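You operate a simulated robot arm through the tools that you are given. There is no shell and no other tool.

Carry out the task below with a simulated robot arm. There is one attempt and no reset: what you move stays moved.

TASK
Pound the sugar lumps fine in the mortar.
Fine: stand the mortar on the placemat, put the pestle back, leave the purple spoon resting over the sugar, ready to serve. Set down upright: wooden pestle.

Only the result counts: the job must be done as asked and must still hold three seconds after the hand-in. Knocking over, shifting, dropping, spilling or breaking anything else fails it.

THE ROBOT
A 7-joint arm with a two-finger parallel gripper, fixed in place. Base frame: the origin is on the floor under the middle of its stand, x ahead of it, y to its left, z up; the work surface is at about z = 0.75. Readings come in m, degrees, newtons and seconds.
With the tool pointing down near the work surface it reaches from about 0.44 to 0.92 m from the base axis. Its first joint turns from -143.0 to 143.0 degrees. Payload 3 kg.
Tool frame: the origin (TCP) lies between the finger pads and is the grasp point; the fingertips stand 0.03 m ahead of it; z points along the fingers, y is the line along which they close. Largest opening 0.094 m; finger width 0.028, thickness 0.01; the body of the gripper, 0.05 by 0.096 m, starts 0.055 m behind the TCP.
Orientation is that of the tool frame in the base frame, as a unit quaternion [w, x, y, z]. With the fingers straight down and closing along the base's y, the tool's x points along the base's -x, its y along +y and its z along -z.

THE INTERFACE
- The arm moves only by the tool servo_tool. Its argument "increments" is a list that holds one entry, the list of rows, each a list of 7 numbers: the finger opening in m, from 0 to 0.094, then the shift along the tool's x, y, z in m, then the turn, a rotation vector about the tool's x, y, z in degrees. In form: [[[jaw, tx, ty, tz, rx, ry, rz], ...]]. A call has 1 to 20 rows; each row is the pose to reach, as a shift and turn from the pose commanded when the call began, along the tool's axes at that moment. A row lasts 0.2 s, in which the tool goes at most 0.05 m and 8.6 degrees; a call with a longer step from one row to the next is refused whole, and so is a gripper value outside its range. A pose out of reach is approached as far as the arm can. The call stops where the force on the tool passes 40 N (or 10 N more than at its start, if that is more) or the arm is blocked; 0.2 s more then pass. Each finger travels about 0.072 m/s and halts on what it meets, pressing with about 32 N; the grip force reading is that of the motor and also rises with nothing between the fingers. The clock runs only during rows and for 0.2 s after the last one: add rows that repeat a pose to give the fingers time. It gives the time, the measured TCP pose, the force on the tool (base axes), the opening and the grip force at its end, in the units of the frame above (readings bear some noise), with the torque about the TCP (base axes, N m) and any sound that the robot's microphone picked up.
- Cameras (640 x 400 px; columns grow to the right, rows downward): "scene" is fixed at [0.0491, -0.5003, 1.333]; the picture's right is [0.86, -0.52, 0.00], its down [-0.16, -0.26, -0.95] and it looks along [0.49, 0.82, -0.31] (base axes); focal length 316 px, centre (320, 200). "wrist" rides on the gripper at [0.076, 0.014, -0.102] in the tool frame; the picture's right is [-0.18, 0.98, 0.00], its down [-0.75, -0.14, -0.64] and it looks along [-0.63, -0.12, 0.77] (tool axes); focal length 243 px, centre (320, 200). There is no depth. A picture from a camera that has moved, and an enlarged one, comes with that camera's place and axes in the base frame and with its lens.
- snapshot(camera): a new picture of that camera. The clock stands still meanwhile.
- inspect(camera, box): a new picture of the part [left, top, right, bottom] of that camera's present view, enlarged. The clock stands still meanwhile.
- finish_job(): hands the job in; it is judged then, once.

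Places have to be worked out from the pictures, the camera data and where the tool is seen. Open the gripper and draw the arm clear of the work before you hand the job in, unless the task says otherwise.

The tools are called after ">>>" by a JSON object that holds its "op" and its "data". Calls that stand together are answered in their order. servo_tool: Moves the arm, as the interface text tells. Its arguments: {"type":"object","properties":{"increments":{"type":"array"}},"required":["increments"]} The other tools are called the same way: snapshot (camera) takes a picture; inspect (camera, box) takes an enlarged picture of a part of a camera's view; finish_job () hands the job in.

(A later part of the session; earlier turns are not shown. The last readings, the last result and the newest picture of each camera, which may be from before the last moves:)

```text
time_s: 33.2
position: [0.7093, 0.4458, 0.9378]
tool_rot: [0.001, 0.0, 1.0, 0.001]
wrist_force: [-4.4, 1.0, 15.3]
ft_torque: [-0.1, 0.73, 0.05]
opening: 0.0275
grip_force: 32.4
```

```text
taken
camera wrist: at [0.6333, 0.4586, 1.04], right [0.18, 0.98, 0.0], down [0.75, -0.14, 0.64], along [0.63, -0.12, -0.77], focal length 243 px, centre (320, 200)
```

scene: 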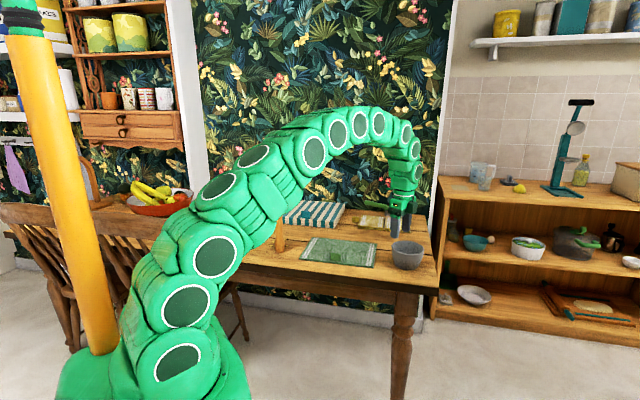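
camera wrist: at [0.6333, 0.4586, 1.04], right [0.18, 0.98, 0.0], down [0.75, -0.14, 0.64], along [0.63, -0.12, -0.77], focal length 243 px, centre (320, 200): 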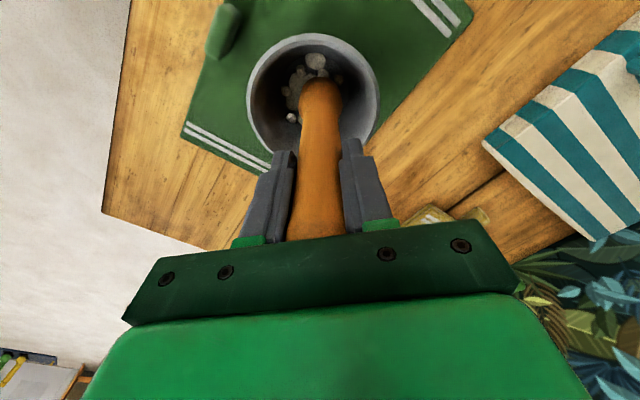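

The lumps have changed; I enlarge the bowl to see their state.

>>> {"op": "inspect", "data": {"camera": "wrist", "box": [240, 25, 390, 165]}}

```text
2.86 times, centred on (315, 95) of wrist
camera zoom: at [0.6333, 0.4586, 1.04], right [0.18, 0.98, 0.0], down [0.75, -0.14, 0.64], along [0.63, -0.12, -0.77], focal length 693 px, centre (334, 500)
```

zoom: 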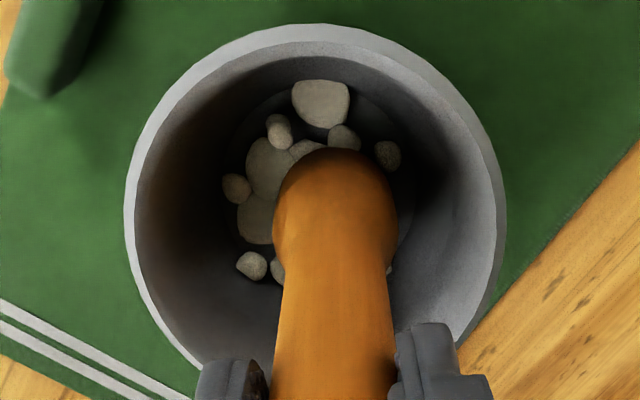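

A strike crushes the lumps it hits (they flatten), while others remain. The pestle sits ~4 mm off the bowl centre in +y, so I pound around the floor in a ring of about 12 mm about the true centre.

>>> {"op": "servo_tool", "data": {"increments": [[[0.0, 0, 0, -0.03, 0, 0, 0], [0.0, -0.012, -0.004, -0.035, 0, 0, 0], [0.0, -0.012, -0.004, 0.0, 0, 0, 0], [0.0, -0.012, -0.004, 0.001, 0, 0, 0], [0.0, -0.012, -0.004, -0.03, 0, 0, 0], [0.0, -0.0085, 0.0045, -0.035, 0, 0, 0], [0.0, -0.0085, 0.0045, 0.0, 0, 0, 0], [0.0, -0.0085, 0.0045, 0.001, 0, 0, 0], [0.0, -0.0085, 0.0045, -0.03, 0, 0, 0], [0.0, 0, 0.008, -0.035, 0, 0, 0], [0.0, 0, 0.008, 0.0, 0, 0, 0], [0.0, 0, 0.008, 0.001, 0, 0, 0], [0.0, 0, 0.008, -0.03, 0, 0, 0], [0.0, 0, 0.0, -0.06, 0, 0, 0]]]}}

>>> {"op": "inspect", "data": {"camera": "wrist", "box": [230, 0, 400, 165]}}

```text
time_s: 36.2
position: [0.7126, 0.4456, 0.996]
tool_rot: [0.001, 0.002, 1.0, 0.0]
wrist_force: [0.6, 0.4, -2.3]
ft_torque: [0.0, 0.02, 0.02]
opening: 0.0273
grip_force: 32.1
```

```text
2.42 times, centred on (315, 82) of wrist
camera zoom: at [0.6362, 0.4573, 1.0989], right [0.19, 0.98, 0.0], down [0.75, -0.14, 0.64], along [0.63, -0.12, -0.77], focal length 588 px, centre (332, 485)
```

zoom: 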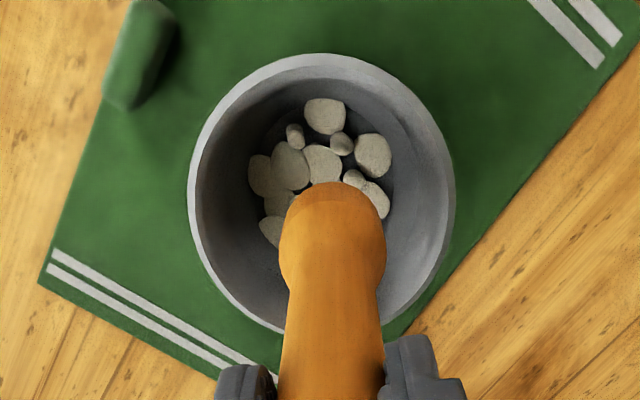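

More lumps are flattened; a few small ones remain on the robot side. I pound the other half of the ring.

>>> {"op": "servo_tool", "data": {"increments": [[[0.0, 0.0085, 0.0045, 0.025, 0, 0, 0], [0.0, 0.0085, 0.0045, 0.06, 0, 0, 0], [0.0, 0.0085, 0.0045, 0.061, 0, 0, 0], [0.0, 0.0085, 0.0045, 0.03, 0, 0, 0], [0.0, 0.012, -0.004, 0.025, 0, 0, 0], [0.0, 0.012, -0.004, 0.06, 0, 0, 0], [0.0, 0.012, -0.004, 0.061, 0, 0, 0], [0.0, 0.012, -0.004, 0.03, 0, 0, 0], [0.0, 0.0085, -0.0125, 0.025, 0, 0, 0], [0.0, 0.0085, -0.0125, 0.06, 0, 0, 0], [0.0, 0.0085, -0.0125, 0.061, 0, 0, 0], [0.0, 0.0085, -0.0125, 0.03, 0, 0, 0], [0.0, 0, -0.016, 0.025, 0, 0, 0], [0.0, 0, -0.016, 0.06, 0, 0, 0], [0.0, 0, -0.016, 0.061, 0, 0, 0], [0.0, 0, -0.016, 0.03, 0, 0, 0], [0.0, 0, 0, 0, 0, 0, 0]]]}}

>>> {"op": "inspect", "data": {"camera": "wrist", "box": [230, 0, 400, 165]}}

```text
time_s: 39.8
position: [0.7116, 0.4438, 0.9977]
tool_rot: [0.001, 0.0, 1.0, -0.001]
wrist_force: [-0.4, 0.3, -3.5]
ft_torque: [0.0, 0.05, 0.0]
opening: 0.0273
grip_force: 32.1
```

```text
2.42 times, centred on (315, 82) of wrist
camera zoom: at [0.6346, 0.4563, 1.1006], right [0.18, 0.98, 0.0], down [0.75, -0.14, 0.64], along [0.63, -0.12, -0.77], focal length 588 px, centre (332, 485)
```

zoom: 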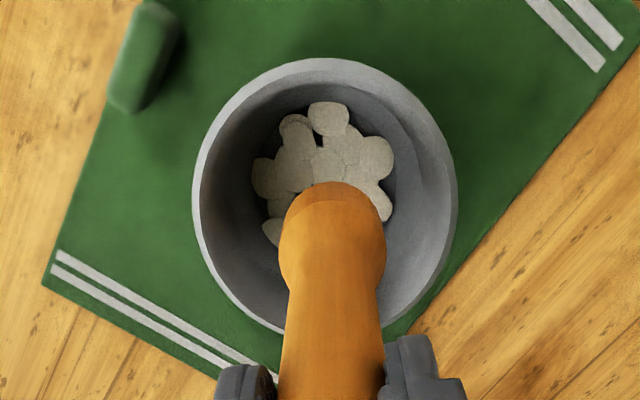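

Almost everything in view is flat now. I pound the last ring direction, the centre, and the spot of the one odd piece again, then lift out fully to look.

>>> {"op": "servo_tool", "data": {"increments": [[[0.0, -0.0085, -0.0125, 0.025, 0, 0, 0], [0.0, -0.0085, -0.0125, 0.06, 0, 0, 0], [0.0, -0.0085, -0.0125, 0.061, 0, 0, 0], [0.0, -0.0085, -0.0125, 0.03, 0, 0, 0], [0.0, 0, -0.004, 0.025, 0, 0, 0], [0.0, 0, -0.004, 0.06, 0, 0, 0], [0.0, 0, -0.004, 0.061, 0, 0, 0], [0.0, 0, -0.004, 0.03, 0, 0, 0], [0.0, 0.012, -0.009, 0.025, 0, 0, 0], [0.0, 0.012, -0.009, 0.06, 0, 0, 0], [0.0, 0.012, -0.009, 0.061, 0, 0, 0], [0.0, 0.012, -0.009, 0.03, 0, 0, 0], [0.0, 0, 0, 0, 0, 0, 0], [0.0, 0, 0, -0.05, 0, 0, 0], [0.0, -0.03, 0.0, -0.07, 0, 0, 0], [0.0, -0.06, 0.0, -0.07, 0, 0, 0], [0.0, -0.06, 0.0, -0.07, 0, 0, 0]]]}}

>>> {"op": "snapshot", "data": {"camera": "wrist"}}

>>> {"op": "snapshot", "data": {"camera": "scene"}}

```text
time_s: 43.4
position: [0.7363, 0.4406, 1.0578]
tool_rot: [0.001, 0.0, 1.0, 0.001]
wrist_force: [0.0, 0.4, -4.5]
ft_torque: [0.01, 0.0, 0.0]
opening: 0.0275
grip_force: 31.4
out of reach, approached as far as the arm can: row 15, 16, 17
```

```text
taken
camera wrist: at [0.6604, 0.4544, 1.1604], right [0.18, 0.98, 0.0], down [0.75, -0.14, 0.64], along [0.63, -0.12, -0.77], focal length 243 px, centre (320, 200)
```

wrist: 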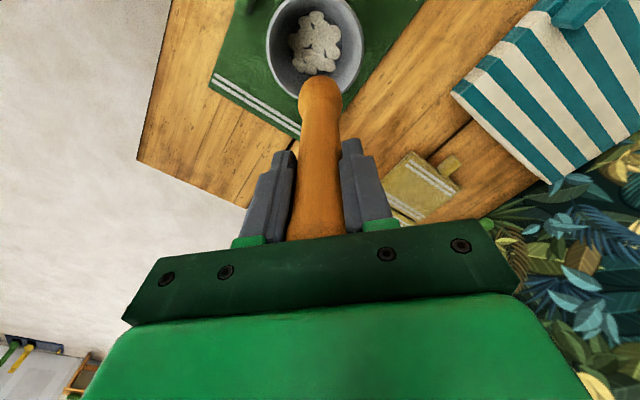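

```text
taken
```

scene: 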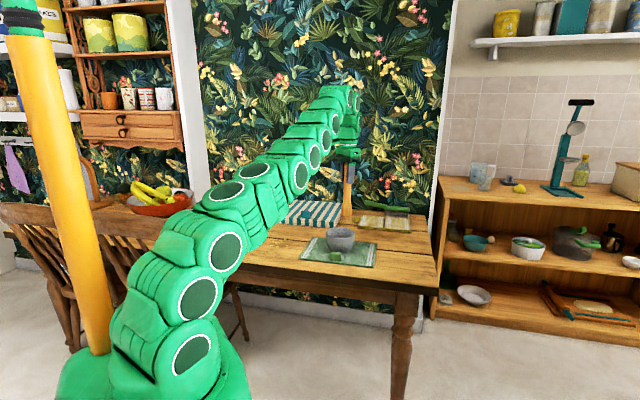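

>>> {"op": "inspect", "data": {"camera": "wrist", "box": [260, 0, 370, 90]}}

>>> {"op": "inspect", "data": {"camera": "scene", "box": [300, 200, 390, 275]}}

```text
4.44 times, centred on (315, 45) of wrist
camera zoom: at [0.6604, 0.4544, 1.1604], right [0.18, 0.98, 0.0], down [0.75, -0.14, 0.64], along [0.63, -0.12, -0.77], focal length 1078 px, centre (342, 889)
```

zoom: 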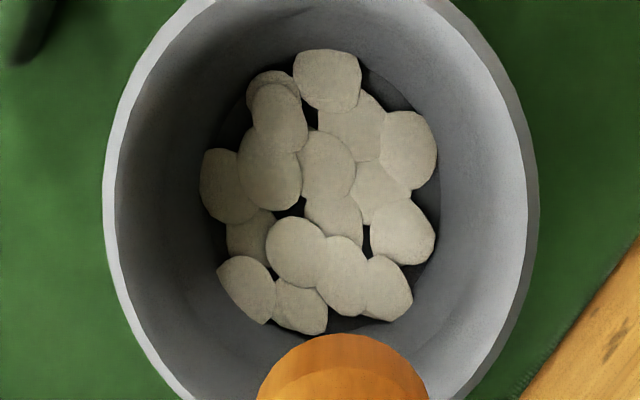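

```text
5.33 times, centred on (345, 238) of scene
camera zoom: at [0.0491, -0.5003, 1.333], right [0.86, -0.52, 0.0], down [-0.16, -0.26, -0.95], along [0.49, 0.82, -0.31], focal length 1687 px, centre (187, 0)
```

zoom: 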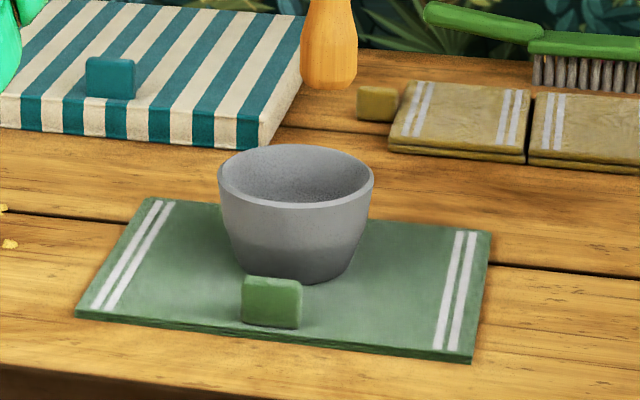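

All 17 or so lumps are now flattened into thin pieces. To be safe that they count as fine, I will do a second, firmer pass; first I bring the pestle back over the bowl centre and check the pose.

>>> {"op": "servo_tool", "data": {"increments": [[[0.0, 0.013, 0.0, 0.0, 0, 0, 0], [0.0, 0.026, 0.0, 0.0, 0, 0, 0], [0.0, 0.026, 0.0, 0.0, 0, 0, 0]]]}}

```text
time_s: 44.2
position: [0.7101, 0.4425, 1.0575]
tool_rot: [0.0, 0.0, 1.0, 0.0]
wrist_force: [0.4, 0.6, -3.4]
ft_torque: [0.02, 0.0, -0.05]
opening: 0.0276
grip_force: 32.1
```

The tool is back over the bowl at (0.710, 0.4425, 1.0575). I make the second pass with 5 cm strikes, first half of the ring.

>>> {"op": "servo_tool", "data": {"increments": [[[0.0, 0, -0.0025, 0.04, 0, 0, 0], [0.0, -0.013, -0.0025, 0.075, 0, 0, 0], [0.0, -0.013, -0.0025, 0.1225, 0, 0, 0], [0.0, -0.013, -0.0025, 0.1235, 0, 0, 0], [0.0, -0.013, -0.0025, 0.085, 0, 0, 0], [0.0, -0.009, 0.0065, 0.075, 0, 0, 0], [0.0, -0.009, 0.0065, 0.1225, 0, 0, 0], [0.0, -0.009, 0.0065, 0.1235, 0, 0, 0], [0.0, -0.009, 0.0065, 0.085, 0, 0, 0], [0.0, 0, 0.0105, 0.075, 0, 0, 0], [0.0, 0, 0.0105, 0.1225, 0, 0, 0], [0.0, 0, 0.0105, 0.1235, 0, 0, 0], [0.0, 0, 0.0105, 0.085, 0, 0, 0], [0.0, 0.009, 0.0065, 0.075, 0, 0, 0], [0.0, 0.009, 0.0065, 0.1225, 0, 0, 0], [0.0, 0.009, 0.0065, 0.1235, 0, 0, 0], [0.0, 0.009, 0.0065, 0.085, 0, 0, 0], [0.0, 0, 0, 0.075, 0, 0, 0]]]}}

>>> {"op": "inspect", "data": {"camera": "wrist", "box": [230, 0, 400, 165]}}

```text
time_s: 48.0
position: [0.7115, 0.4406, 0.9841]
tool_rot: [0.0, 0.001, 1.0, 0.0]
wrist_force: [0.3, -0.1, -3.4]
ft_torque: [0.0, -0.01, 0.02]
opening: 0.0276
grip_force: 32.2
```

```text
2.42 times, centred on (315, 82) of wrist
camera zoom: at [0.6352, 0.4543, 1.0862], right [0.19, 0.98, 0.0], down [0.75, -0.14, 0.64], along [0.63, -0.12, -0.77], focal length 588 px, centre (332, 485)
```

zoom: 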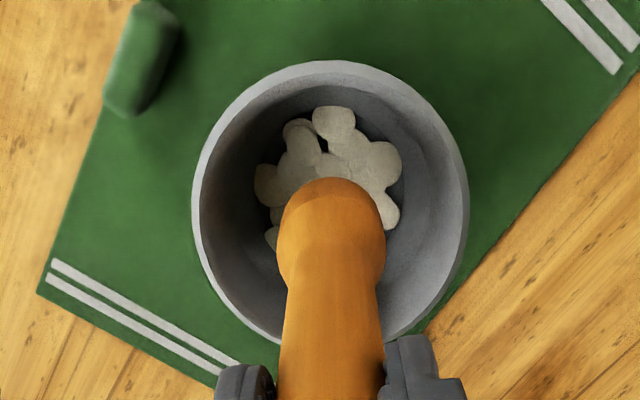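

No further visible change so far, mortar steady. I do the remaining directions and centre, then lift out.

>>> {"op": "servo_tool", "data": {"increments": [[[0.0, 0.013, -0.0025, 0.0, 0, 0, 0], [0.0, 0.013, -0.0025, 0.0475, 0, 0, 0], [0.0, 0.013, -0.0025, 0.0485, 0, 0, 0], [0.0, 0.013, -0.0025, 0.01, 0, 0, 0], [0.0, 0.009, -0.0115, 0.0, 0, 0, 0], [0.0, 0.009, -0.0115, 0.0475, 0, 0, 0], [0.0, 0.009, -0.0115, 0.0485, 0, 0, 0], [0.0, 0.009, -0.0115, 0.01, 0, 0, 0], [0.0, 0, -0.0155, 0.0, 0, 0, 0], [0.0, 0, -0.0155, 0.0475, 0, 0, 0], [0.0, 0, -0.0155, 0.0485, 0, 0, 0], [0.0, 0, -0.0155, 0.01, 0, 0, 0], [0.0, -0.009, -0.0115, 0.0, 0, 0, 0], [0.0, -0.009, -0.0115, 0.0475, 0, 0, 0], [0.0, -0.009, -0.0115, 0.0485, 0, 0, 0], [0.0, -0.009, -0.0115, 0.01, 0, 0, 0], [0.0, 0, -0.0025, 0.0, 0, 0, 0], [0.0, 0, -0.0025, 0.0475, 0, 0, 0], [0.0, 0, -0.0025, 0.0485, 0, 0, 0], [0.0, 0, -0.0025, 0.01, 0, 0, 0]]]}}

>>> {"op": "inspect", "data": {"camera": "wrist", "box": [230, 0, 400, 165]}}

```text
time_s: 52.2
position: [0.7123, 0.4405, 0.9724]
tool_rot: [-0.001, 0.001, 1.0, -0.001]
wrist_force: [-0.4, 0.2, -3.8]
ft_torque: [0.0, -0.02, 0.01]
opening: 0.0275
grip_force: 31.5
```

```text
2.42 times, centred on (315, 82) of wrist
camera zoom: at [0.636, 0.4546, 1.0757], right [0.18, 0.98, 0.0], down [0.75, -0.14, 0.64], along [0.63, -0.12, -0.77], focal length 588 px, centre (332, 485)
```

zoom: 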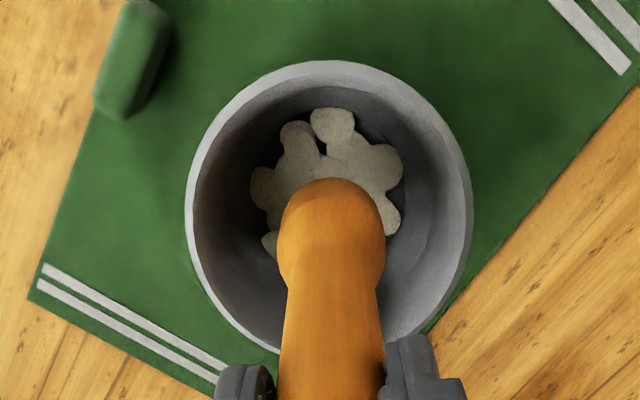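

The sugar looks uniformly crushed. I lift the pestle out and carry it back above its original spot (0.502, 0.563), staying high, then check everything.

>>> {"op": "servo_tool", "data": {"increments": [[[0.0, 0, 0, -0.03, 0, 0, 0], [0.0, 0, 0, -0.06, 0, 0, 0], [0.0, 0, 0, -0.078, 0, 0, 0], [0.0, 0.0105, 0.0062, -0.078, 0, 0, 0], [0.0, 0.0376, 0.0222, -0.078, 0, 0, 0], [0.0, 0.0711, 0.042, -0.078, 0, 0, 0], [0.0, 0.1045, 0.0617, -0.078, 0, 0, 0], [0.0, 0.1379, 0.0815, -0.078, 0, 0, 0], [0.0, 0.1714, 0.1013, -0.078, 0, 0, 0], [0.0, 0.1965, 0.1161, -0.078, 0, 0, 0], [0.0, 0.209, 0.1235, -0.078, 0, 0, 0], [0.0, 0.209, 0.1235, -0.078, 0, 0, 0]]]}}

>>> {"op": "snapshot", "data": {"camera": "wrist"}}

>>> {"op": "inspect", "data": {"camera": "scene", "box": [220, 150, 380, 270]}}

```text
time_s: 54.8
position: [0.5025, 0.562, 1.0503]
tool_rot: [0.0, 0.0, 1.0, 0.0]
wrist_force: [0.4, 0.3, -2.8]
ft_torque: [0.01, 0.0, 0.01]
opening: 0.0272
grip_force: 31.7
```

```text
taken
camera wrist: at [0.425, 0.5753, 1.1524], right [0.18, 0.98, 0.0], down [0.75, -0.14, 0.64], along [0.63, -0.12, -0.77], focal length 243 px, centre (320, 200)
```

wrist: 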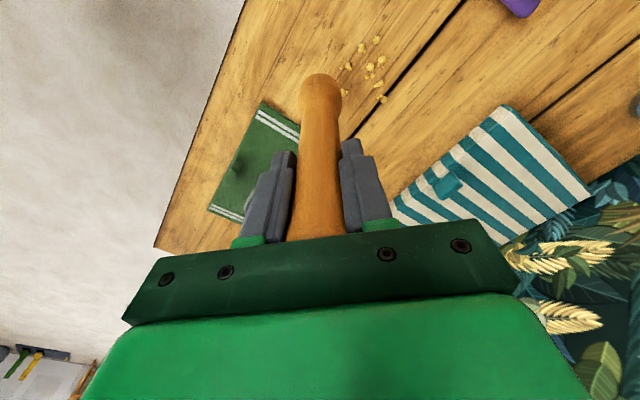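

```text
3.33 times, centred on (300, 210) of scene
camera zoom: at [0.0491, -0.5003, 1.333], right [0.86, -0.52, 0.0], down [-0.16, -0.26, -0.95], along [0.49, 0.82, -0.31], focal length 1054 px, centre (387, 167)
```

zoom: 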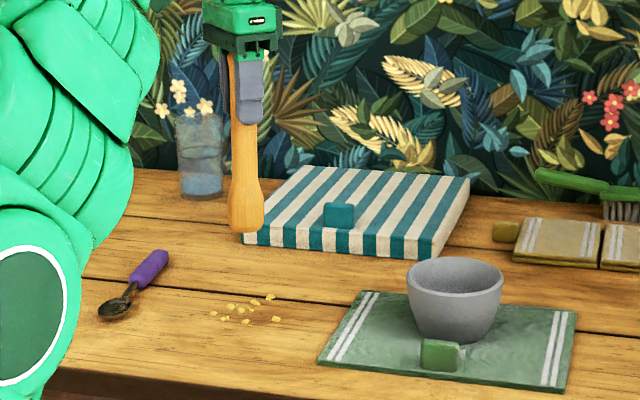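

Before setting the pestle down I want an unobstructed look into the bowl, so I yaw the tool 25° in place to move the mortar out from behind the finger.

>>> {"op": "servo_tool", "data": {"increments": [[[0.0, 0, 0, -0.01, 0, 0, -8], [0.0, 0, 0, -0.02, 0, 0, -16], [0.0, 0, 0, -0.03, 0, 0, -24], [0.0, 0, 0, -0.03, 0, 0, -30], [0.0, 0, 0, -0.03, 0, 0, -30]]]}}

>>> {"op": "snapshot", "data": {"camera": "wrist"}}

```text
time_s: 56.0
position: [0.5031, 0.5631, 1.0806]
tool_rot: [0.0, -0.259, 0.966, -0.001]
wrist_force: [-0.8, -0.3, -3.5]
ft_torque: [0.03, 0.0, 0.01]
opening: 0.0275
grip_force: 31.7
```

```text
taken
camera wrist: at [0.429, 0.5361, 1.1824], right [-0.33, 0.94, 0.0], down [0.72, 0.26, 0.64], along [0.61, 0.21, -0.77], focal length 243 px, centre (320, 200)
```

wrist: 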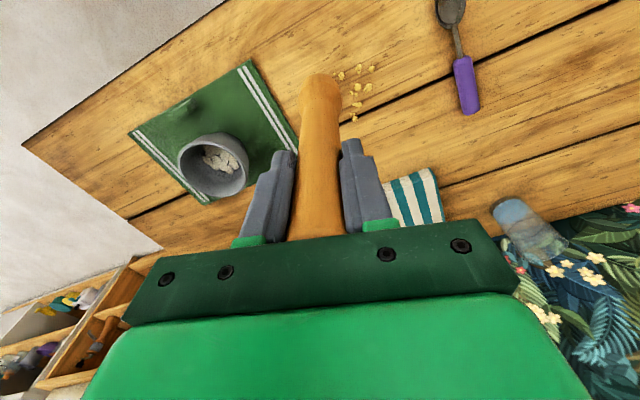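

Now both the mortar and the spoon are in clear view; I enlarge each.

>>> {"op": "inspect", "data": {"camera": "wrist", "box": [165, 115, 265, 210]}}

>>> {"op": "inspect", "data": {"camera": "wrist", "box": [400, 0, 530, 125]}}

```text
4.21 times, centred on (215, 162) of wrist
camera zoom: at [0.429, 0.5361, 1.1824], right [-0.33, 0.94, 0.0], down [0.72, 0.26, 0.64], along [0.61, 0.21, -0.77], focal length 1022 px, centre (762, 358)
```

zoom: 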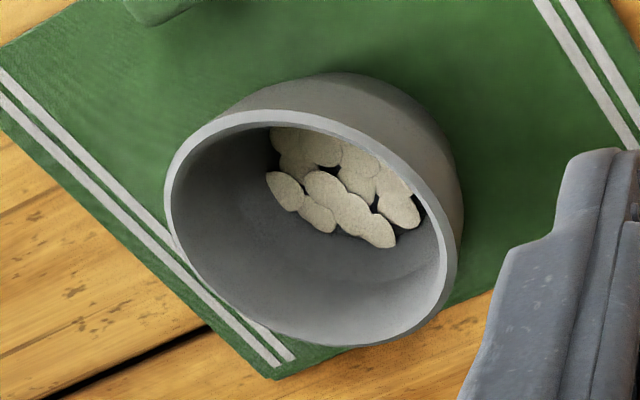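

```text
3.20 times, centred on (465, 62) of wrist
camera zoom: at [0.429, 0.5361, 1.1824], right [-0.33, 0.94, 0.0], down [0.72, 0.26, 0.64], along [0.61, 0.21, -0.77], focal length 776 px, centre (-144, 640)
```

zoom: 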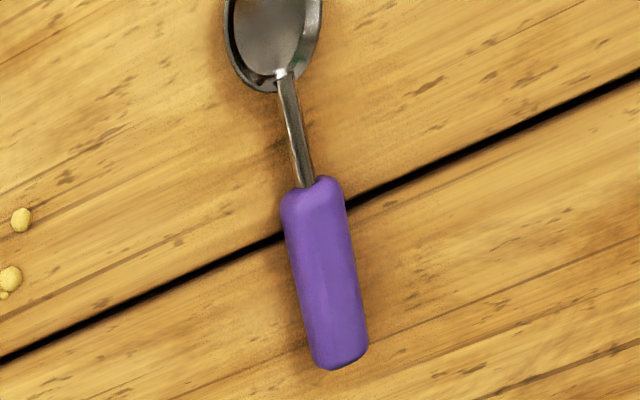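

All pieces are crushed flat and inside the bowl. The spoon: handle from about (0.425, 0.757) to (0.486, 0.831), bowl near (0.376, 0.712). Now I check the pestle is vertical in the hand and lower it to 6 mm above its original height.

>>> {"op": "servo_tool", "data": {"increments": [[[0.0, 0, 0, 0.03, 0, 0, 0], [0.0, 0, 0, 0.06, 0, 0, 0], [0.0, 0, 0, 0.09, 0, 0, 0], [0.0, 0, 0, 0.12, 0, 0, 0], [0.0, 0, 0, 0.145, 0, 0, 0], [0.0, 0, 0, 0.153, 0, 0, 0], [0.0, 0, 0, 0.153, 0, 0, 0]]]}}

>>> {"op": "inspect", "data": {"camera": "scene", "box": [225, 160, 325, 260]}}

>>> {"op": "inspect", "data": {"camera": "wrist", "box": [200, 60, 440, 240]}}

```text
time_s: 57.6
position: [0.5006, 0.5625, 0.9257]
tool_rot: [0.0, -0.26, 0.966, 0.0]
wrist_force: [0.4, 0.2, -2.7]
ft_torque: [-0.01, -0.01, 0.02]
opening: 0.0274
grip_force: 32.0
```

```text
4.00 times, centred on (275, 210) of scene
camera zoom: at [0.0491, -0.5003, 1.333], right [0.86, -0.52, 0.0], down [-0.16, -0.26, -0.95], along [0.49, 0.82, -0.31], focal length 1265 px, centre (500, 160)
```

zoom: 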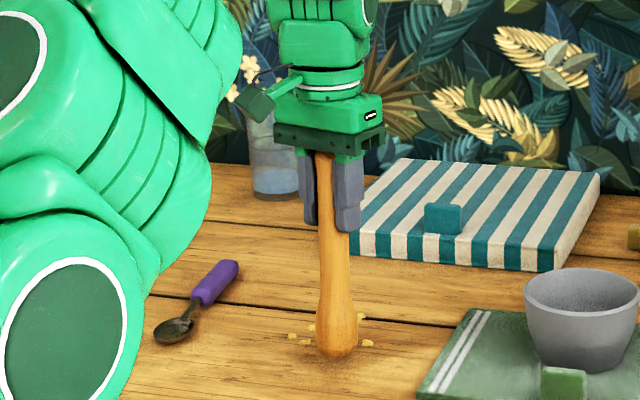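

```text
2.22 times, centred on (320, 150) of wrist
camera zoom: at [0.4284, 0.536, 1.0285], right [-0.33, 0.94, 0.0], down [0.72, 0.25, 0.64], along [0.61, 0.21, -0.77], focal length 539 px, centre (320, 311)
```

zoom: 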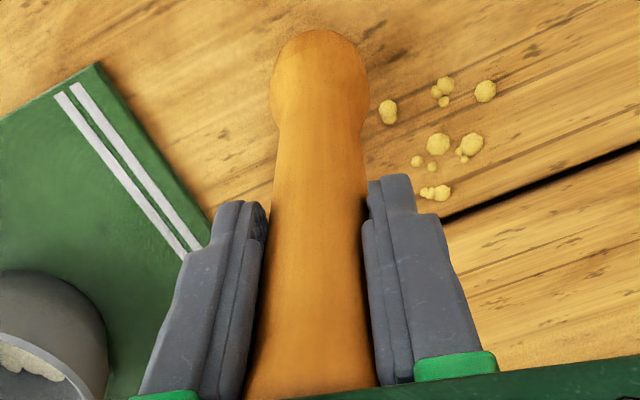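

The pestle hangs vertical, slightly above the table. I lower 6 mm in 1 mm rows with a 1.5 mm correction in x and read the force.

>>> {"op": "servo_tool", "data": {"increments": [[[0.0, -0.0015, 0, 0.001, 0, 0, 0], [0.0, -0.0015, 0, 0.002, 0, 0, 0], [0.0, -0.0015, 0, 0.003, 0, 0, 0], [0.0, -0.0015, 0, 0.004, 0, 0, 0], [0.0, -0.0015, 0, 0.005, 0, 0, 0], [0.0, -0.0015, 0, 0.006, 0, 0, 0]]]}}

```text
time_s: 59.0
position: [0.5042, 0.5642, 0.9205]
tool_rot: [0.0, -0.259, 0.966, 0.0]
wrist_force: [-0.1, -0.1, -2.6]
ft_torque: [-0.02, 0.01, 0.04]
opening: 0.0273
grip_force: 32.1
```

No contact yet (pestle slipped up slightly in the grip while pounding). I continue 3 mm more.

>>> {"op": "servo_tool", "data": {"increments": [[[0.0, 0, 0, 0.001, 0, 0, 0], [0.0, 0, 0, 0.002, 0, 0, 0], [0.0, 0, 0, 0.003, 0, 0, 0]]]}}

```text
time_s: 59.8
position: [0.5051, 0.5632, 0.9174]
tool_rot: [0.0, -0.259, 0.966, 0.0]
wrist_force: [0.0, -0.1, -2.7]
ft_torque: [-0.01, -0.02, -0.03]
opening: 0.0275
grip_force: 31.9
```

Still free; another 3 mm.

>>> {"op": "servo_tool", "data": {"increments": [[[0.0, 0, 0, 0.001, 0, 0, 0], [0.0, 0, 0, 0.002, 0, 0, 0], [0.0, 0, 0, 0.003, 0, 0, 0]]]}}

>>> {"op": "inspect", "data": {"camera": "scene", "box": [260, 210, 300, 260]}}

```text
time_s: 60.6
position: [0.504, 0.5643, 0.9153]
tool_rot: [0.0, -0.259, 0.966, 0.0]
wrist_force: [0.6, 0.4, -3.8]
ft_torque: [0.0, -0.02, 0.02]
opening: 0.0275
grip_force: 32.5
```

```text
8.00 times, centred on (280, 235) of scene
camera zoom: at [0.0491, -0.5003, 1.333], right [0.86, -0.52, 0.0], down [-0.16, -0.26, -0.95], along [0.49, 0.82, -0.31], focal length 2530 px, centre (640, -80)
```

zoom: 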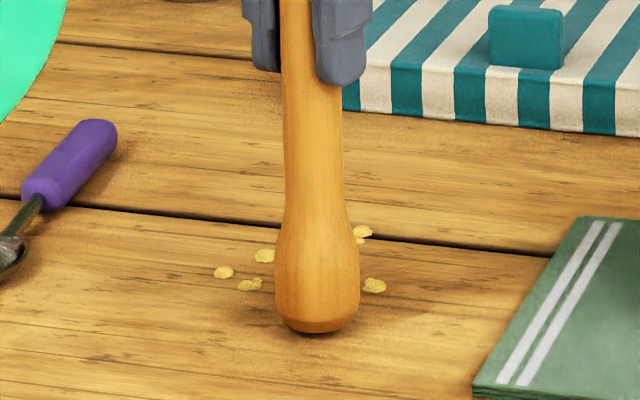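

The base is about 3–4 mm above its original contact row in the picture, and at the right column. I continue in 1 mm rows.

>>> {"op": "servo_tool", "data": {"increments": [[[0.0, 0, 0, 0.001, 0, 0, 0], [0.0, 0, 0, 0.002, 0, 0, 0], [0.0, 0, 0, 0.003, 0, 0, 0]]]}}

```text
time_s: 61.4
position: [0.5031, 0.5636, 0.9121]
tool_rot: [0.0, -0.258, 0.966, 0.0]
wrist_force: [1.0, 0.0, -2.2]
ft_torque: [-0.04, -0.03, -0.01]
opening: 0.0274
grip_force: 31.6
```

>>> {"op": "servo_tool", "data": {"increments": [[[0.0, 0, 0, 0.001, 0, 0, 0], [0.0, 0, 0, 0.002, 0, 0, 0]]]}}

>>> {"op": "inspect", "data": {"camera": "scene", "box": [260, 210, 300, 260]}}

```text
time_s: 62.0
position: [0.5044, 0.564, 0.9088]
tool_rot: [0.0, -0.259, 0.966, 0.0]
wrist_force: [0.2, -0.6, -3.1]
ft_torque: [-0.01, 0.01, 0.0]
opening: 0.0273
grip_force: 31.8
```

```text
8.00 times, centred on (280, 235) of scene
camera zoom: at [0.0491, -0.5003, 1.333], right [0.86, -0.52, 0.0], down [-0.16, -0.26, -0.95], along [0.49, 0.82, -0.31], focal length 2530 px, centre (640, -80)
```

zoom: 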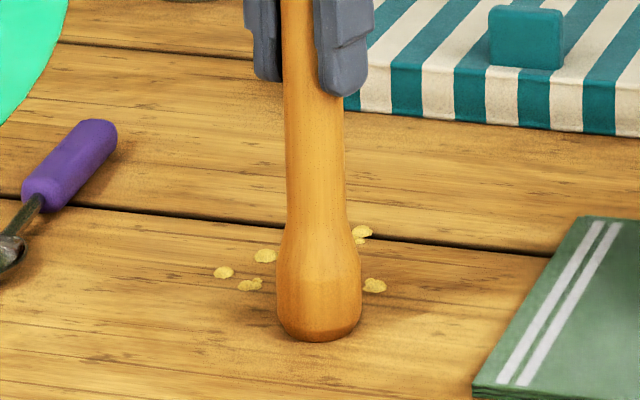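

Base is now at the original contact row. Two more 1 mm rows.

>>> {"op": "servo_tool", "data": {"increments": [[[0.0, 0, 0, 0.001, 0, 0, 0], [0.0, 0, 0, 0.002, 0, 0, 0]]]}}

```text
time_s: 62.6
position: [0.5048, 0.5641, 0.9092]
tool_rot: [0.002, -0.258, 0.966, 0.001]
wrist_force: [-2.0, -7.6, 26.3]
ft_torque: [-0.89, -0.02, -0.04]
opening: 0.0275
grip_force: 31.7
```

Firm contact (26 N). I back off 1 mm to unload, then open the fingers slowly.

>>> {"op": "servo_tool", "data": {"increments": [[[0.0, 0, 0, -0.001, 0, 0, 0], [0.0, 0, 0, -0.001, 0, 0, 0]]]}}

```text
time_s: 63.2
position: [0.5038, 0.5641, 0.9088]
tool_rot: [0.002, -0.259, 0.966, 0.0]
wrist_force: [3.5, 1.1, 18.2]
ft_torque: [0.32, -0.83, 0.0]
opening: 0.0275
grip_force: 31.7
```

Still 18 N; I ease up another 0.8 mm.

>>> {"op": "servo_tool", "data": {"increments": [[[0.0, 0, 0, -0.0008, 0, 0, 0], [0.0, 0, 0, -0.0008, 0, 0, 0]]]}}

>>> {"op": "inspect", "data": {"camera": "scene", "box": [240, 170, 320, 260]}}

```text
time_s: 63.8
position: [0.5041, 0.563, 0.9082]
tool_rot: [-0.001, -0.259, 0.966, -0.001]
wrist_force: [1.6, 2.1, 4.1]
ft_torque: [0.33, -0.27, 0.05]
opening: 0.0276
grip_force: 32.2
```

```text
4.44 times, centred on (280, 215) of scene
camera zoom: at [0.0491, -0.5003, 1.333], right [0.86, -0.52, 0.0], down [-0.16, -0.26, -0.95], along [0.49, 0.82, -0.31], focal length 1406 px, centre (498, 133)
```

zoom: 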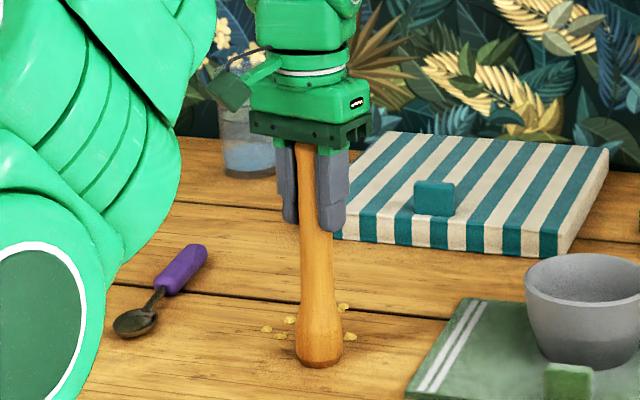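

Contact is light now. I open the fingers gradually to 0.08.

>>> {"op": "servo_tool", "data": {"increments": [[[0.03, 0, 0, -0.0008, 0, 0, 0], [0.034, 0, 0, -0.0008, 0, 0, 0], [0.04, 0, 0, -0.0008, 0, 0, 0], [0.05, 0, 0, -0.0008, 0, 0, 0], [0.065, 0, 0, -0.0008, 0, 0, 0], [0.085, 0, 0, -0.0008, 0, 0, 0], [0.085, 0, 0, -0.0008, 0, 0, 0]]]}}

>>> {"op": "inspect", "data": {"camera": "scene", "box": [240, 170, 320, 260]}}

>>> {"op": "inspect", "data": {"camera": "wrist", "box": [200, 60, 440, 240]}}

```text
time_s: 65.4
position: [0.5042, 0.5627, 0.9099]
tool_rot: [-0.001, -0.259, 0.966, 0.0]
wrist_force: [-0.5, 0.1, 0.1]
ft_torque: [0.0, 0.0, 0.01]
opening: 0.0847
grip_force: 0.0
```

```text
4.44 times, centred on (280, 215) of scene
camera zoom: at [0.0491, -0.5003, 1.333], right [0.86, -0.52, 0.0], down [-0.16, -0.26, -0.95], along [0.49, 0.82, -0.31], focal length 1406 px, centre (498, 133)
```

zoom: 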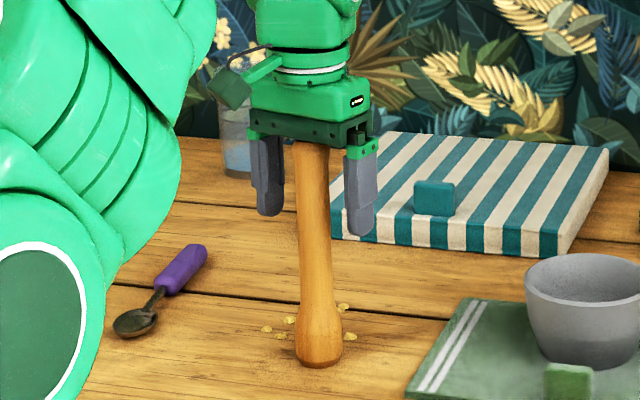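

```text
2.22 times, centred on (320, 150) of wrist
camera zoom: at [0.4311, 0.5367, 1.013], right [-0.33, 0.94, 0.0], down [0.72, 0.25, 0.64], along [0.61, 0.21, -0.77], focal length 539 px, centre (320, 311)
```

zoom: 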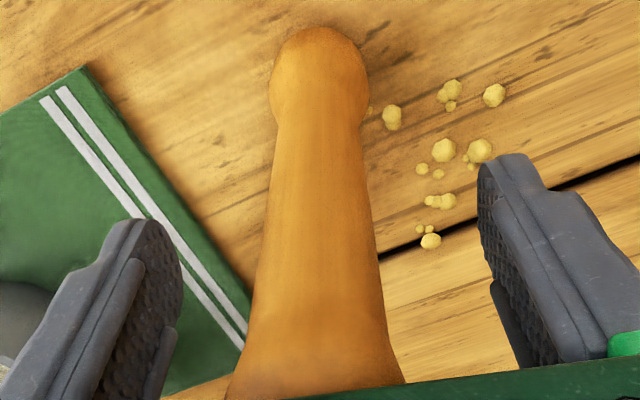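

Pestle stands upright on its original spot (same pixel column and row as at the start). I withdraw straight up to z ≈ 1.08.

>>> {"op": "servo_tool", "data": {"increments": [[[0.085, 0, 0, -0.02, 0, 0, 0], [0.085, 0, 0, -0.05, 0, 0, 0], [0.085, 0, 0, -0.09, 0, 0, 0], [0.085, 0, 0, -0.13, 0, 0, 0], [0.085, 0, 0, -0.17, 0, 0, 0], [0.085, 0, 0, -0.17, 0, 0, 0]]]}}

>>> {"op": "snapshot", "data": {"camera": "wrist"}}

>>> {"op": "inspect", "data": {"camera": "scene", "box": [220, 160, 320, 260]}}

```text
time_s: 66.8
position: [0.5042, 0.5651, 1.0833]
tool_rot: [0.0, -0.258, 0.966, 0.0]
wrist_force: [-0.5, -0.4, 0.4]
ft_torque: [-0.02, 0.01, -0.02]
opening: 0.0849
grip_force: 0.1
```

```text
taken
camera wrist: at [0.4323, 0.5381, 1.1854], right [-0.33, 0.94, 0.0], down [0.72, 0.25, 0.64], along [0.61, 0.21, -0.77], focal length 243 px, centre (320, 200)
```

wrist: 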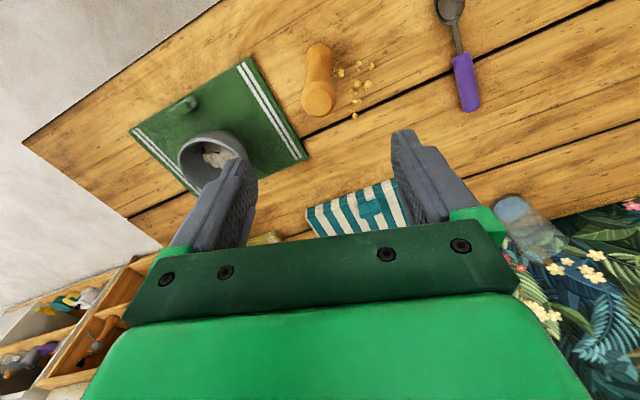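

```text
4.00 times, centred on (270, 210) of scene
camera zoom: at [0.0491, -0.5003, 1.333], right [0.86, -0.52, 0.0], down [-0.16, -0.26, -0.95], along [0.49, 0.82, -0.31], focal length 1265 px, centre (520, 160)
```

zoom: 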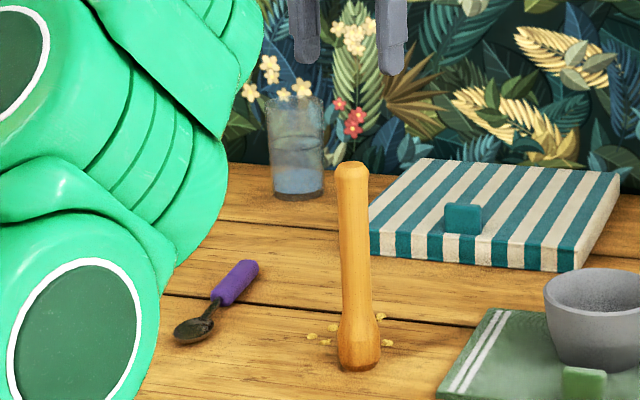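

The pestle is back and steady. Now toward the spoon: I move away from the pestle at height to (0.455, 0.71, 1.05), turning 18.5° so the fingers will close across the handle.

>>> {"op": "servo_tool", "data": {"increments": [[[0.07, -0.006, 0.03, 0.0, 0, 0, -3.7], [0.07, -0.012, 0.06, 0.005, 0, 0, -7.4], [0.07, -0.018, 0.09, 0.013, 0, 0, -11.1], [0.07, -0.0241, 0.12, 0.023, 0, 0, -14.8], [0.07, -0.0301, 0.1501, 0.033, 0, 0, -18.5], [0.07, -0.0301, 0.1501, 0.033, 0, 0, -18.5]]]}}

>>> {"op": "snapshot", "data": {"camera": "wrist"}}

>>> {"op": "inspect", "data": {"camera": "scene", "box": [200, 140, 320, 260]}}

```text
time_s: 68.2
position: [0.4561, 0.7091, 1.0469]
tool_rot: [0.0, -0.411, 0.912, 0.0]
wrist_force: [0.3, 0.1, 0.2]
ft_torque: [-0.01, -0.03, -0.02]
opening: 0.07
grip_force: 0.1
```

```text
taken
camera wrist: at [0.3946, 0.6602, 1.1493], right [-0.61, 0.79, 0.0], down [0.6, 0.47, 0.64], along [0.51, 0.39, -0.77], focal length 243 px, centre (320, 200)
```

wrist: 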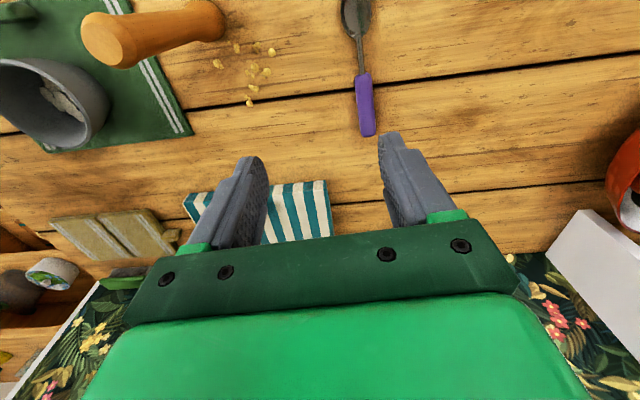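

```text
3.33 times, centred on (260, 200) of scene
camera zoom: at [0.0491, -0.5003, 1.333], right [0.86, -0.52, 0.0], down [-0.16, -0.26, -0.95], along [0.49, 0.82, -0.31], focal length 1054 px, centre (520, 200)
```

zoom: 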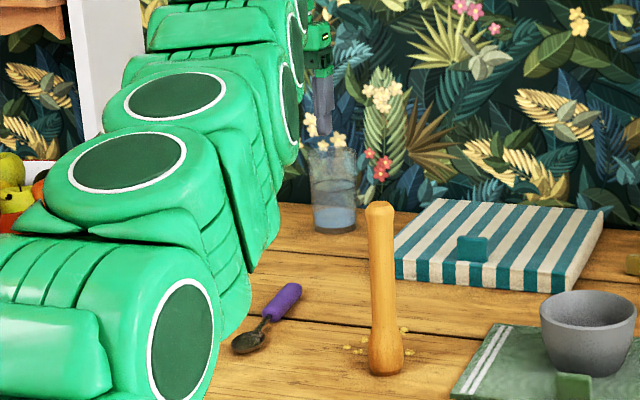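

The spoon runs nearly straight up in this view. I enlarge it to get its axis and ends.

>>> {"op": "inspect", "data": {"camera": "wrist", "box": [300, 0, 430, 140]}}

```text
2.86 times, centred on (365, 70) of wrist
camera zoom: at [0.3946, 0.6602, 1.1493], right [-0.61, 0.79, 0.0], down [0.6, 0.47, 0.64], along [0.51, 0.39, -0.77], focal length 693 px, centre (191, 571)
```

zoom: 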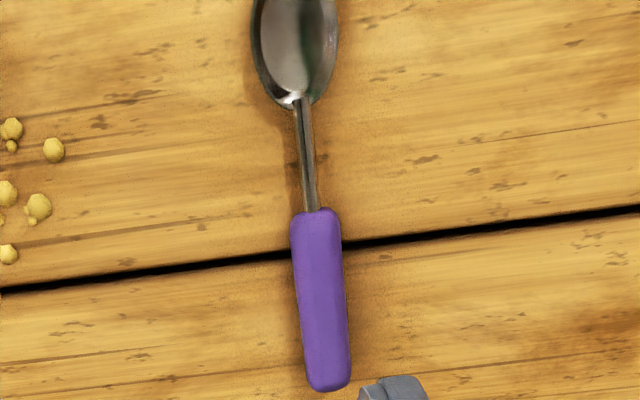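

Spoon: butt ≈ (0.487, 0.832), axis at 50°, handle 0.095 long and ≈0.028 wide, bowl centre ≈ (0.381, 0.705). I go above the handle near its neck end, (0.436, 0.771), at z = 0.90.

>>> {"op": "servo_tool", "data": {"increments": [[[0.07, -0.0065, 0.0112, 0.03, 0, 0, 0], [0.07, -0.013, 0.0224, 0.06, 0, 0, 0], [0.07, -0.0196, 0.0336, 0.09, 0, 0, 0], [0.07, -0.0261, 0.0448, 0.12, 0, 0, -0.8], [0.07, -0.0326, 0.056, 0.147, 0, 0, -1.6], [0.07, -0.0326, 0.056, 0.147, 0, 0, -1.6]]]}}

>>> {"op": "snapshot", "data": {"camera": "wrist"}}

>>> {"op": "snapshot", "data": {"camera": "scene"}}

```text
time_s: 69.6
position: [0.4355, 0.7684, 0.8999]
tool_rot: [0.0, -0.423, 0.906, -0.001]
wrist_force: [0.7, -0.3, 0.5]
ft_torque: [0.0, 0.0, -0.03]
opening: 0.07
grip_force: 0.1
```

```text
taken
camera wrist: at [0.3751, 0.7183, 1.0022], right [-0.64, 0.77, 0.0], down [0.59, 0.49, 0.64], along [0.5, 0.41, -0.77], focal length 243 px, centre (320, 200)
```

wrist: 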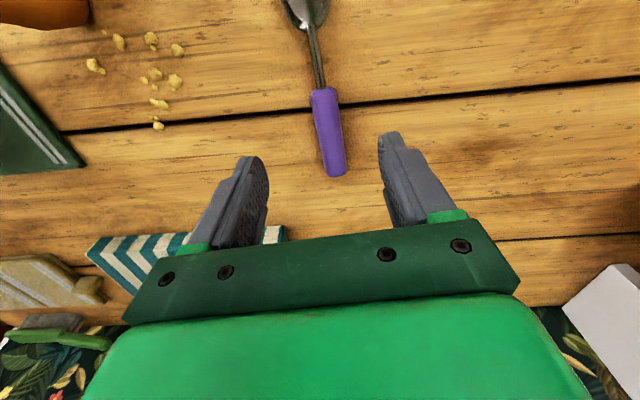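

```text
taken
```

scene: 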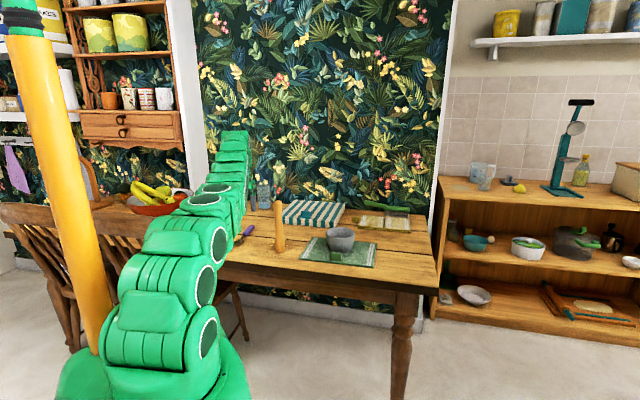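

I enlarge the spoon under the gripper to refine its axis from this closer view.

>>> {"op": "inspect", "data": {"camera": "wrist", "box": [260, 0, 400, 185]}}

```text
2.16 times, centred on (330, 92) of wrist
camera zoom: at [0.3751, 0.7183, 1.0022], right [-0.64, 0.77, 0.0], down [0.59, 0.49, 0.64], along [0.5, 0.41, -0.77], focal length 525 px, centre (298, 432)
```

zoom: 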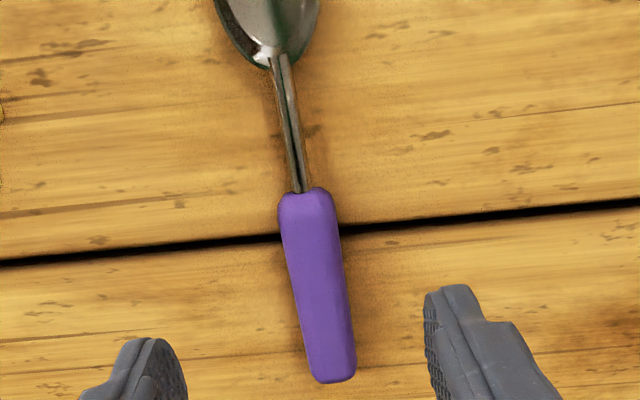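

The handle is centred between the fingers within ~2 mm. I descend to z ≈ 0.786 (tips ~5 mm above the table) and close on the handle.

>>> {"op": "servo_tool", "data": {"increments": [[[0.07, -0.002, 0.0015, 0.03, 0, 0, 0], [0.07, -0.004, 0.0015, 0.06, 0, 0, 0], [0.07, -0.005, 0.0015, 0.09, 0, 0, 0], [0.07, -0.005, 0.0015, 0.105, 0, 0, 0], [0.07, -0.005, 0.0015, 0.11, 0, 0, 0], [0.07, -0.005, 0.0015, 0.114, 0, 0, 0]]]}}

>>> {"op": "snapshot", "data": {"camera": "wrist"}}

```text
time_s: 71.0
position: [0.4379, 0.7759, 0.7858]
tool_rot: [0.0, -0.423, 0.906, 0.0]
wrist_force: [-0.5, -0.1, -0.8]
ft_torque: [0.02, -0.01, -0.01]
opening: 0.0701
grip_force: 0.0
```

```text
taken
camera wrist: at [0.3771, 0.7246, 0.8881], right [-0.64, 0.77, 0.0], down [0.59, 0.49, 0.64], along [0.5, 0.41, -0.77], focal length 243 px, centre (320, 200)
```

wrist: 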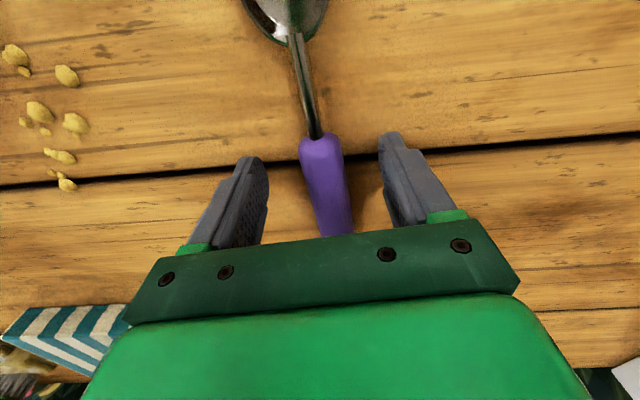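

Handle is between the pads. I close.

>>> {"op": "servo_tool", "data": {"increments": [[[0.05, 0, 0, 0, 0, 0, 0], [0.03, 0, 0, 0, 0, 0, 0], [0.015, 0, 0, 0, 0, 0, 0], [0.0, 0, 0, 0, 0, 0, 0], [0.0, 0, 0, 0, 0, 0, 0], [0.0, 0, 0, 0, 0, 0, 0]]]}}

>>> {"op": "snapshot", "data": {"camera": "wrist"}}

```text
time_s: 72.4
position: [0.4376, 0.7753, 0.7858]
tool_rot: [-0.001, -0.424, 0.906, 0.0]
wrist_force: [-0.9, 0.5, 0.6]
ft_torque: [-0.08, 0.02, -0.01]
opening: 0.025
grip_force: 32.4
```

```text
taken
camera wrist: at [0.377, 0.7246, 0.888], right [-0.64, 0.77, 0.0], down [0.59, 0.49, 0.64], along [0.5, 0.41, -0.77], focal length 243 px, centre (320, 200)
```

wrist: 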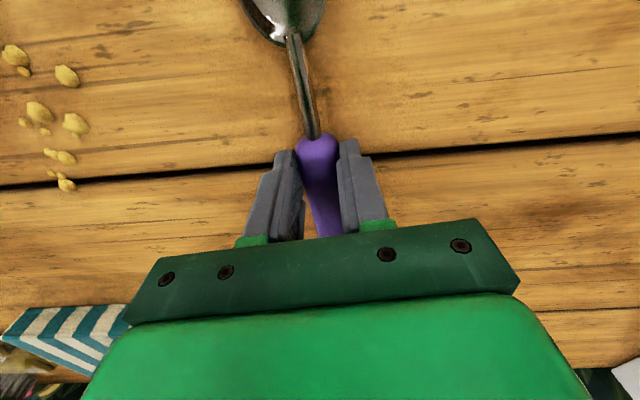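

Spoon gripped (25 mm). I lift it, first straight up, then drawing inward so the arm can reach z ≈ 1.045, which will clear the pestle.

>>> {"op": "servo_tool", "data": {"increments": [[[0.0, 0, 0, -0.01, 0, 0, 0], [0.0, 0, 0, -0.03, 0, 0, 0], [0.0, 0, 0, -0.06, 0, 0, 0], [0.0, 0.01, -0.0014, -0.095, 0, 0, 0], [0.0, 0.022, -0.003, -0.13, 0, 0, 0], [0.0, 0.034, -0.005, -0.165, 0, 0, 0], [0.0, 0.045, -0.0063, -0.2, 0, 0, 0], [0.0, 0.0525, -0.0074, -0.235, 0, 0, 0], [0.0, 0.0525, -0.0074, -0.26, 0, 0, 0], [0.0, 0.0525, -0.0074, -0.26, 0, 0, 0]]]}}

>>> {"op": "snapshot", "data": {"camera": "wrist"}}

>>> {"op": "snapshot", "data": {"camera": "scene"}}

```text
time_s: 74.6
position: [0.4091, 0.7331, 1.0455]
tool_rot: [-0.001, -0.423, 0.906, 0.001]
wrist_force: [-0.1, -1.0, -0.2]
ft_torque: [0.04, -0.01, 0.0]
opening: 0.0252
grip_force: 31.8
```

```text
taken
camera wrist: at [0.3483, 0.6824, 1.1483], right [-0.64, 0.77, 0.0], down [0.59, 0.49, 0.64], along [0.5, 0.41, -0.77], focal length 243 px, centre (320, 200)
```

wrist: 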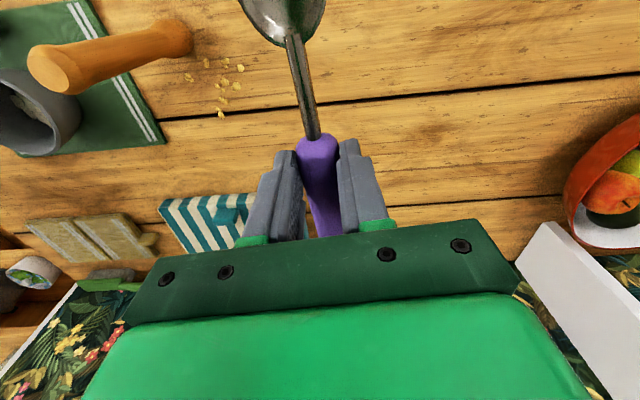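

```text
taken
```

scene: 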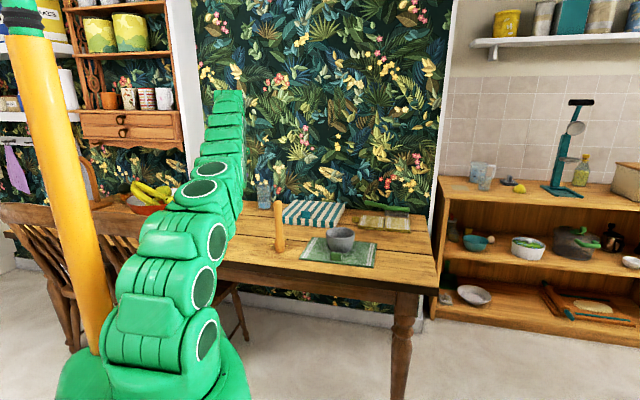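

Spoon hangs firmly and level. I carry it over at z ≈ 1.045 (bottom ≈1.01, pestle top 0.963) toward the mortar, to (0.715, 0.452).

>>> {"op": "servo_tool", "data": {"increments": [[[0.0, 0.0006, -0.0124, 0, 0, 0, 0], [0.0, 0.0017, -0.0372, 0, 0, 0, 0], [0.0, 0.0034, -0.0745, 0, 0, 0, 0], [0.0, 0.0053, -0.1159, 0, 0, 0, 0], [0.0, 0.0072, -0.1572, 0, 0, 0, 0], [0.0, 0.0091, -0.1986, 0, 0, 0, 0], [0.0, 0.011, -0.24, 0, 0, 0, 0], [0.0, 0.0129, -0.2814, 0, 0, 0, 0], [0.0, 0.0147, -0.3228, 0, 0, 0, 0], [0.0, 0.0164, -0.36, 0, 0, 0, 0], [0.0, 0.0178, -0.389, 0, 0, 0, 0], [0.0, 0.0185, -0.4055, 0, 0, 0, 0], [0.0, 0.0189, -0.4138, 0, 0, 0, 0], [0.0, 0.0189, -0.4138, 0, 0, 0, 0]]]}}

>>> {"op": "snapshot", "data": {"camera": "wrist"}}

>>> {"op": "snapshot", "data": {"camera": "scene"}}

```text
time_s: 77.6
position: [0.715, 0.4505, 1.0469]
tool_rot: [0.0, -0.423, 0.906, 0.0]
wrist_force: [-0.6, -0.4, -0.3]
ft_torque: [0.0, -0.01, -0.01]
opening: 0.0247
grip_force: 31.9
```

```text
taken
camera wrist: at [0.6555, 0.3998, 1.1496], right [-0.64, 0.77, 0.0], down [0.59, 0.49, 0.64], along [0.5, 0.41, -0.77], focal length 243 px, centre (320, 200)
```

wrist: 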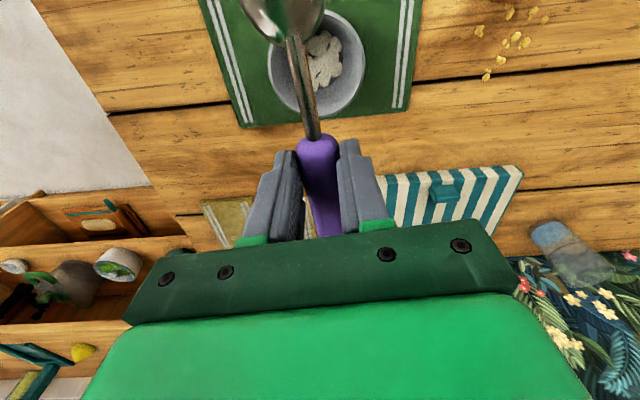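

```text
taken
```

scene: 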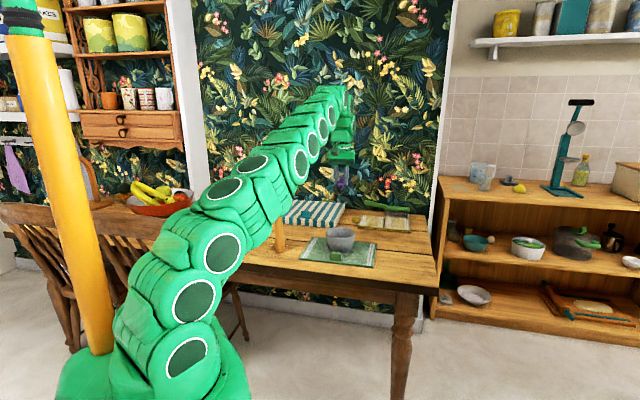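

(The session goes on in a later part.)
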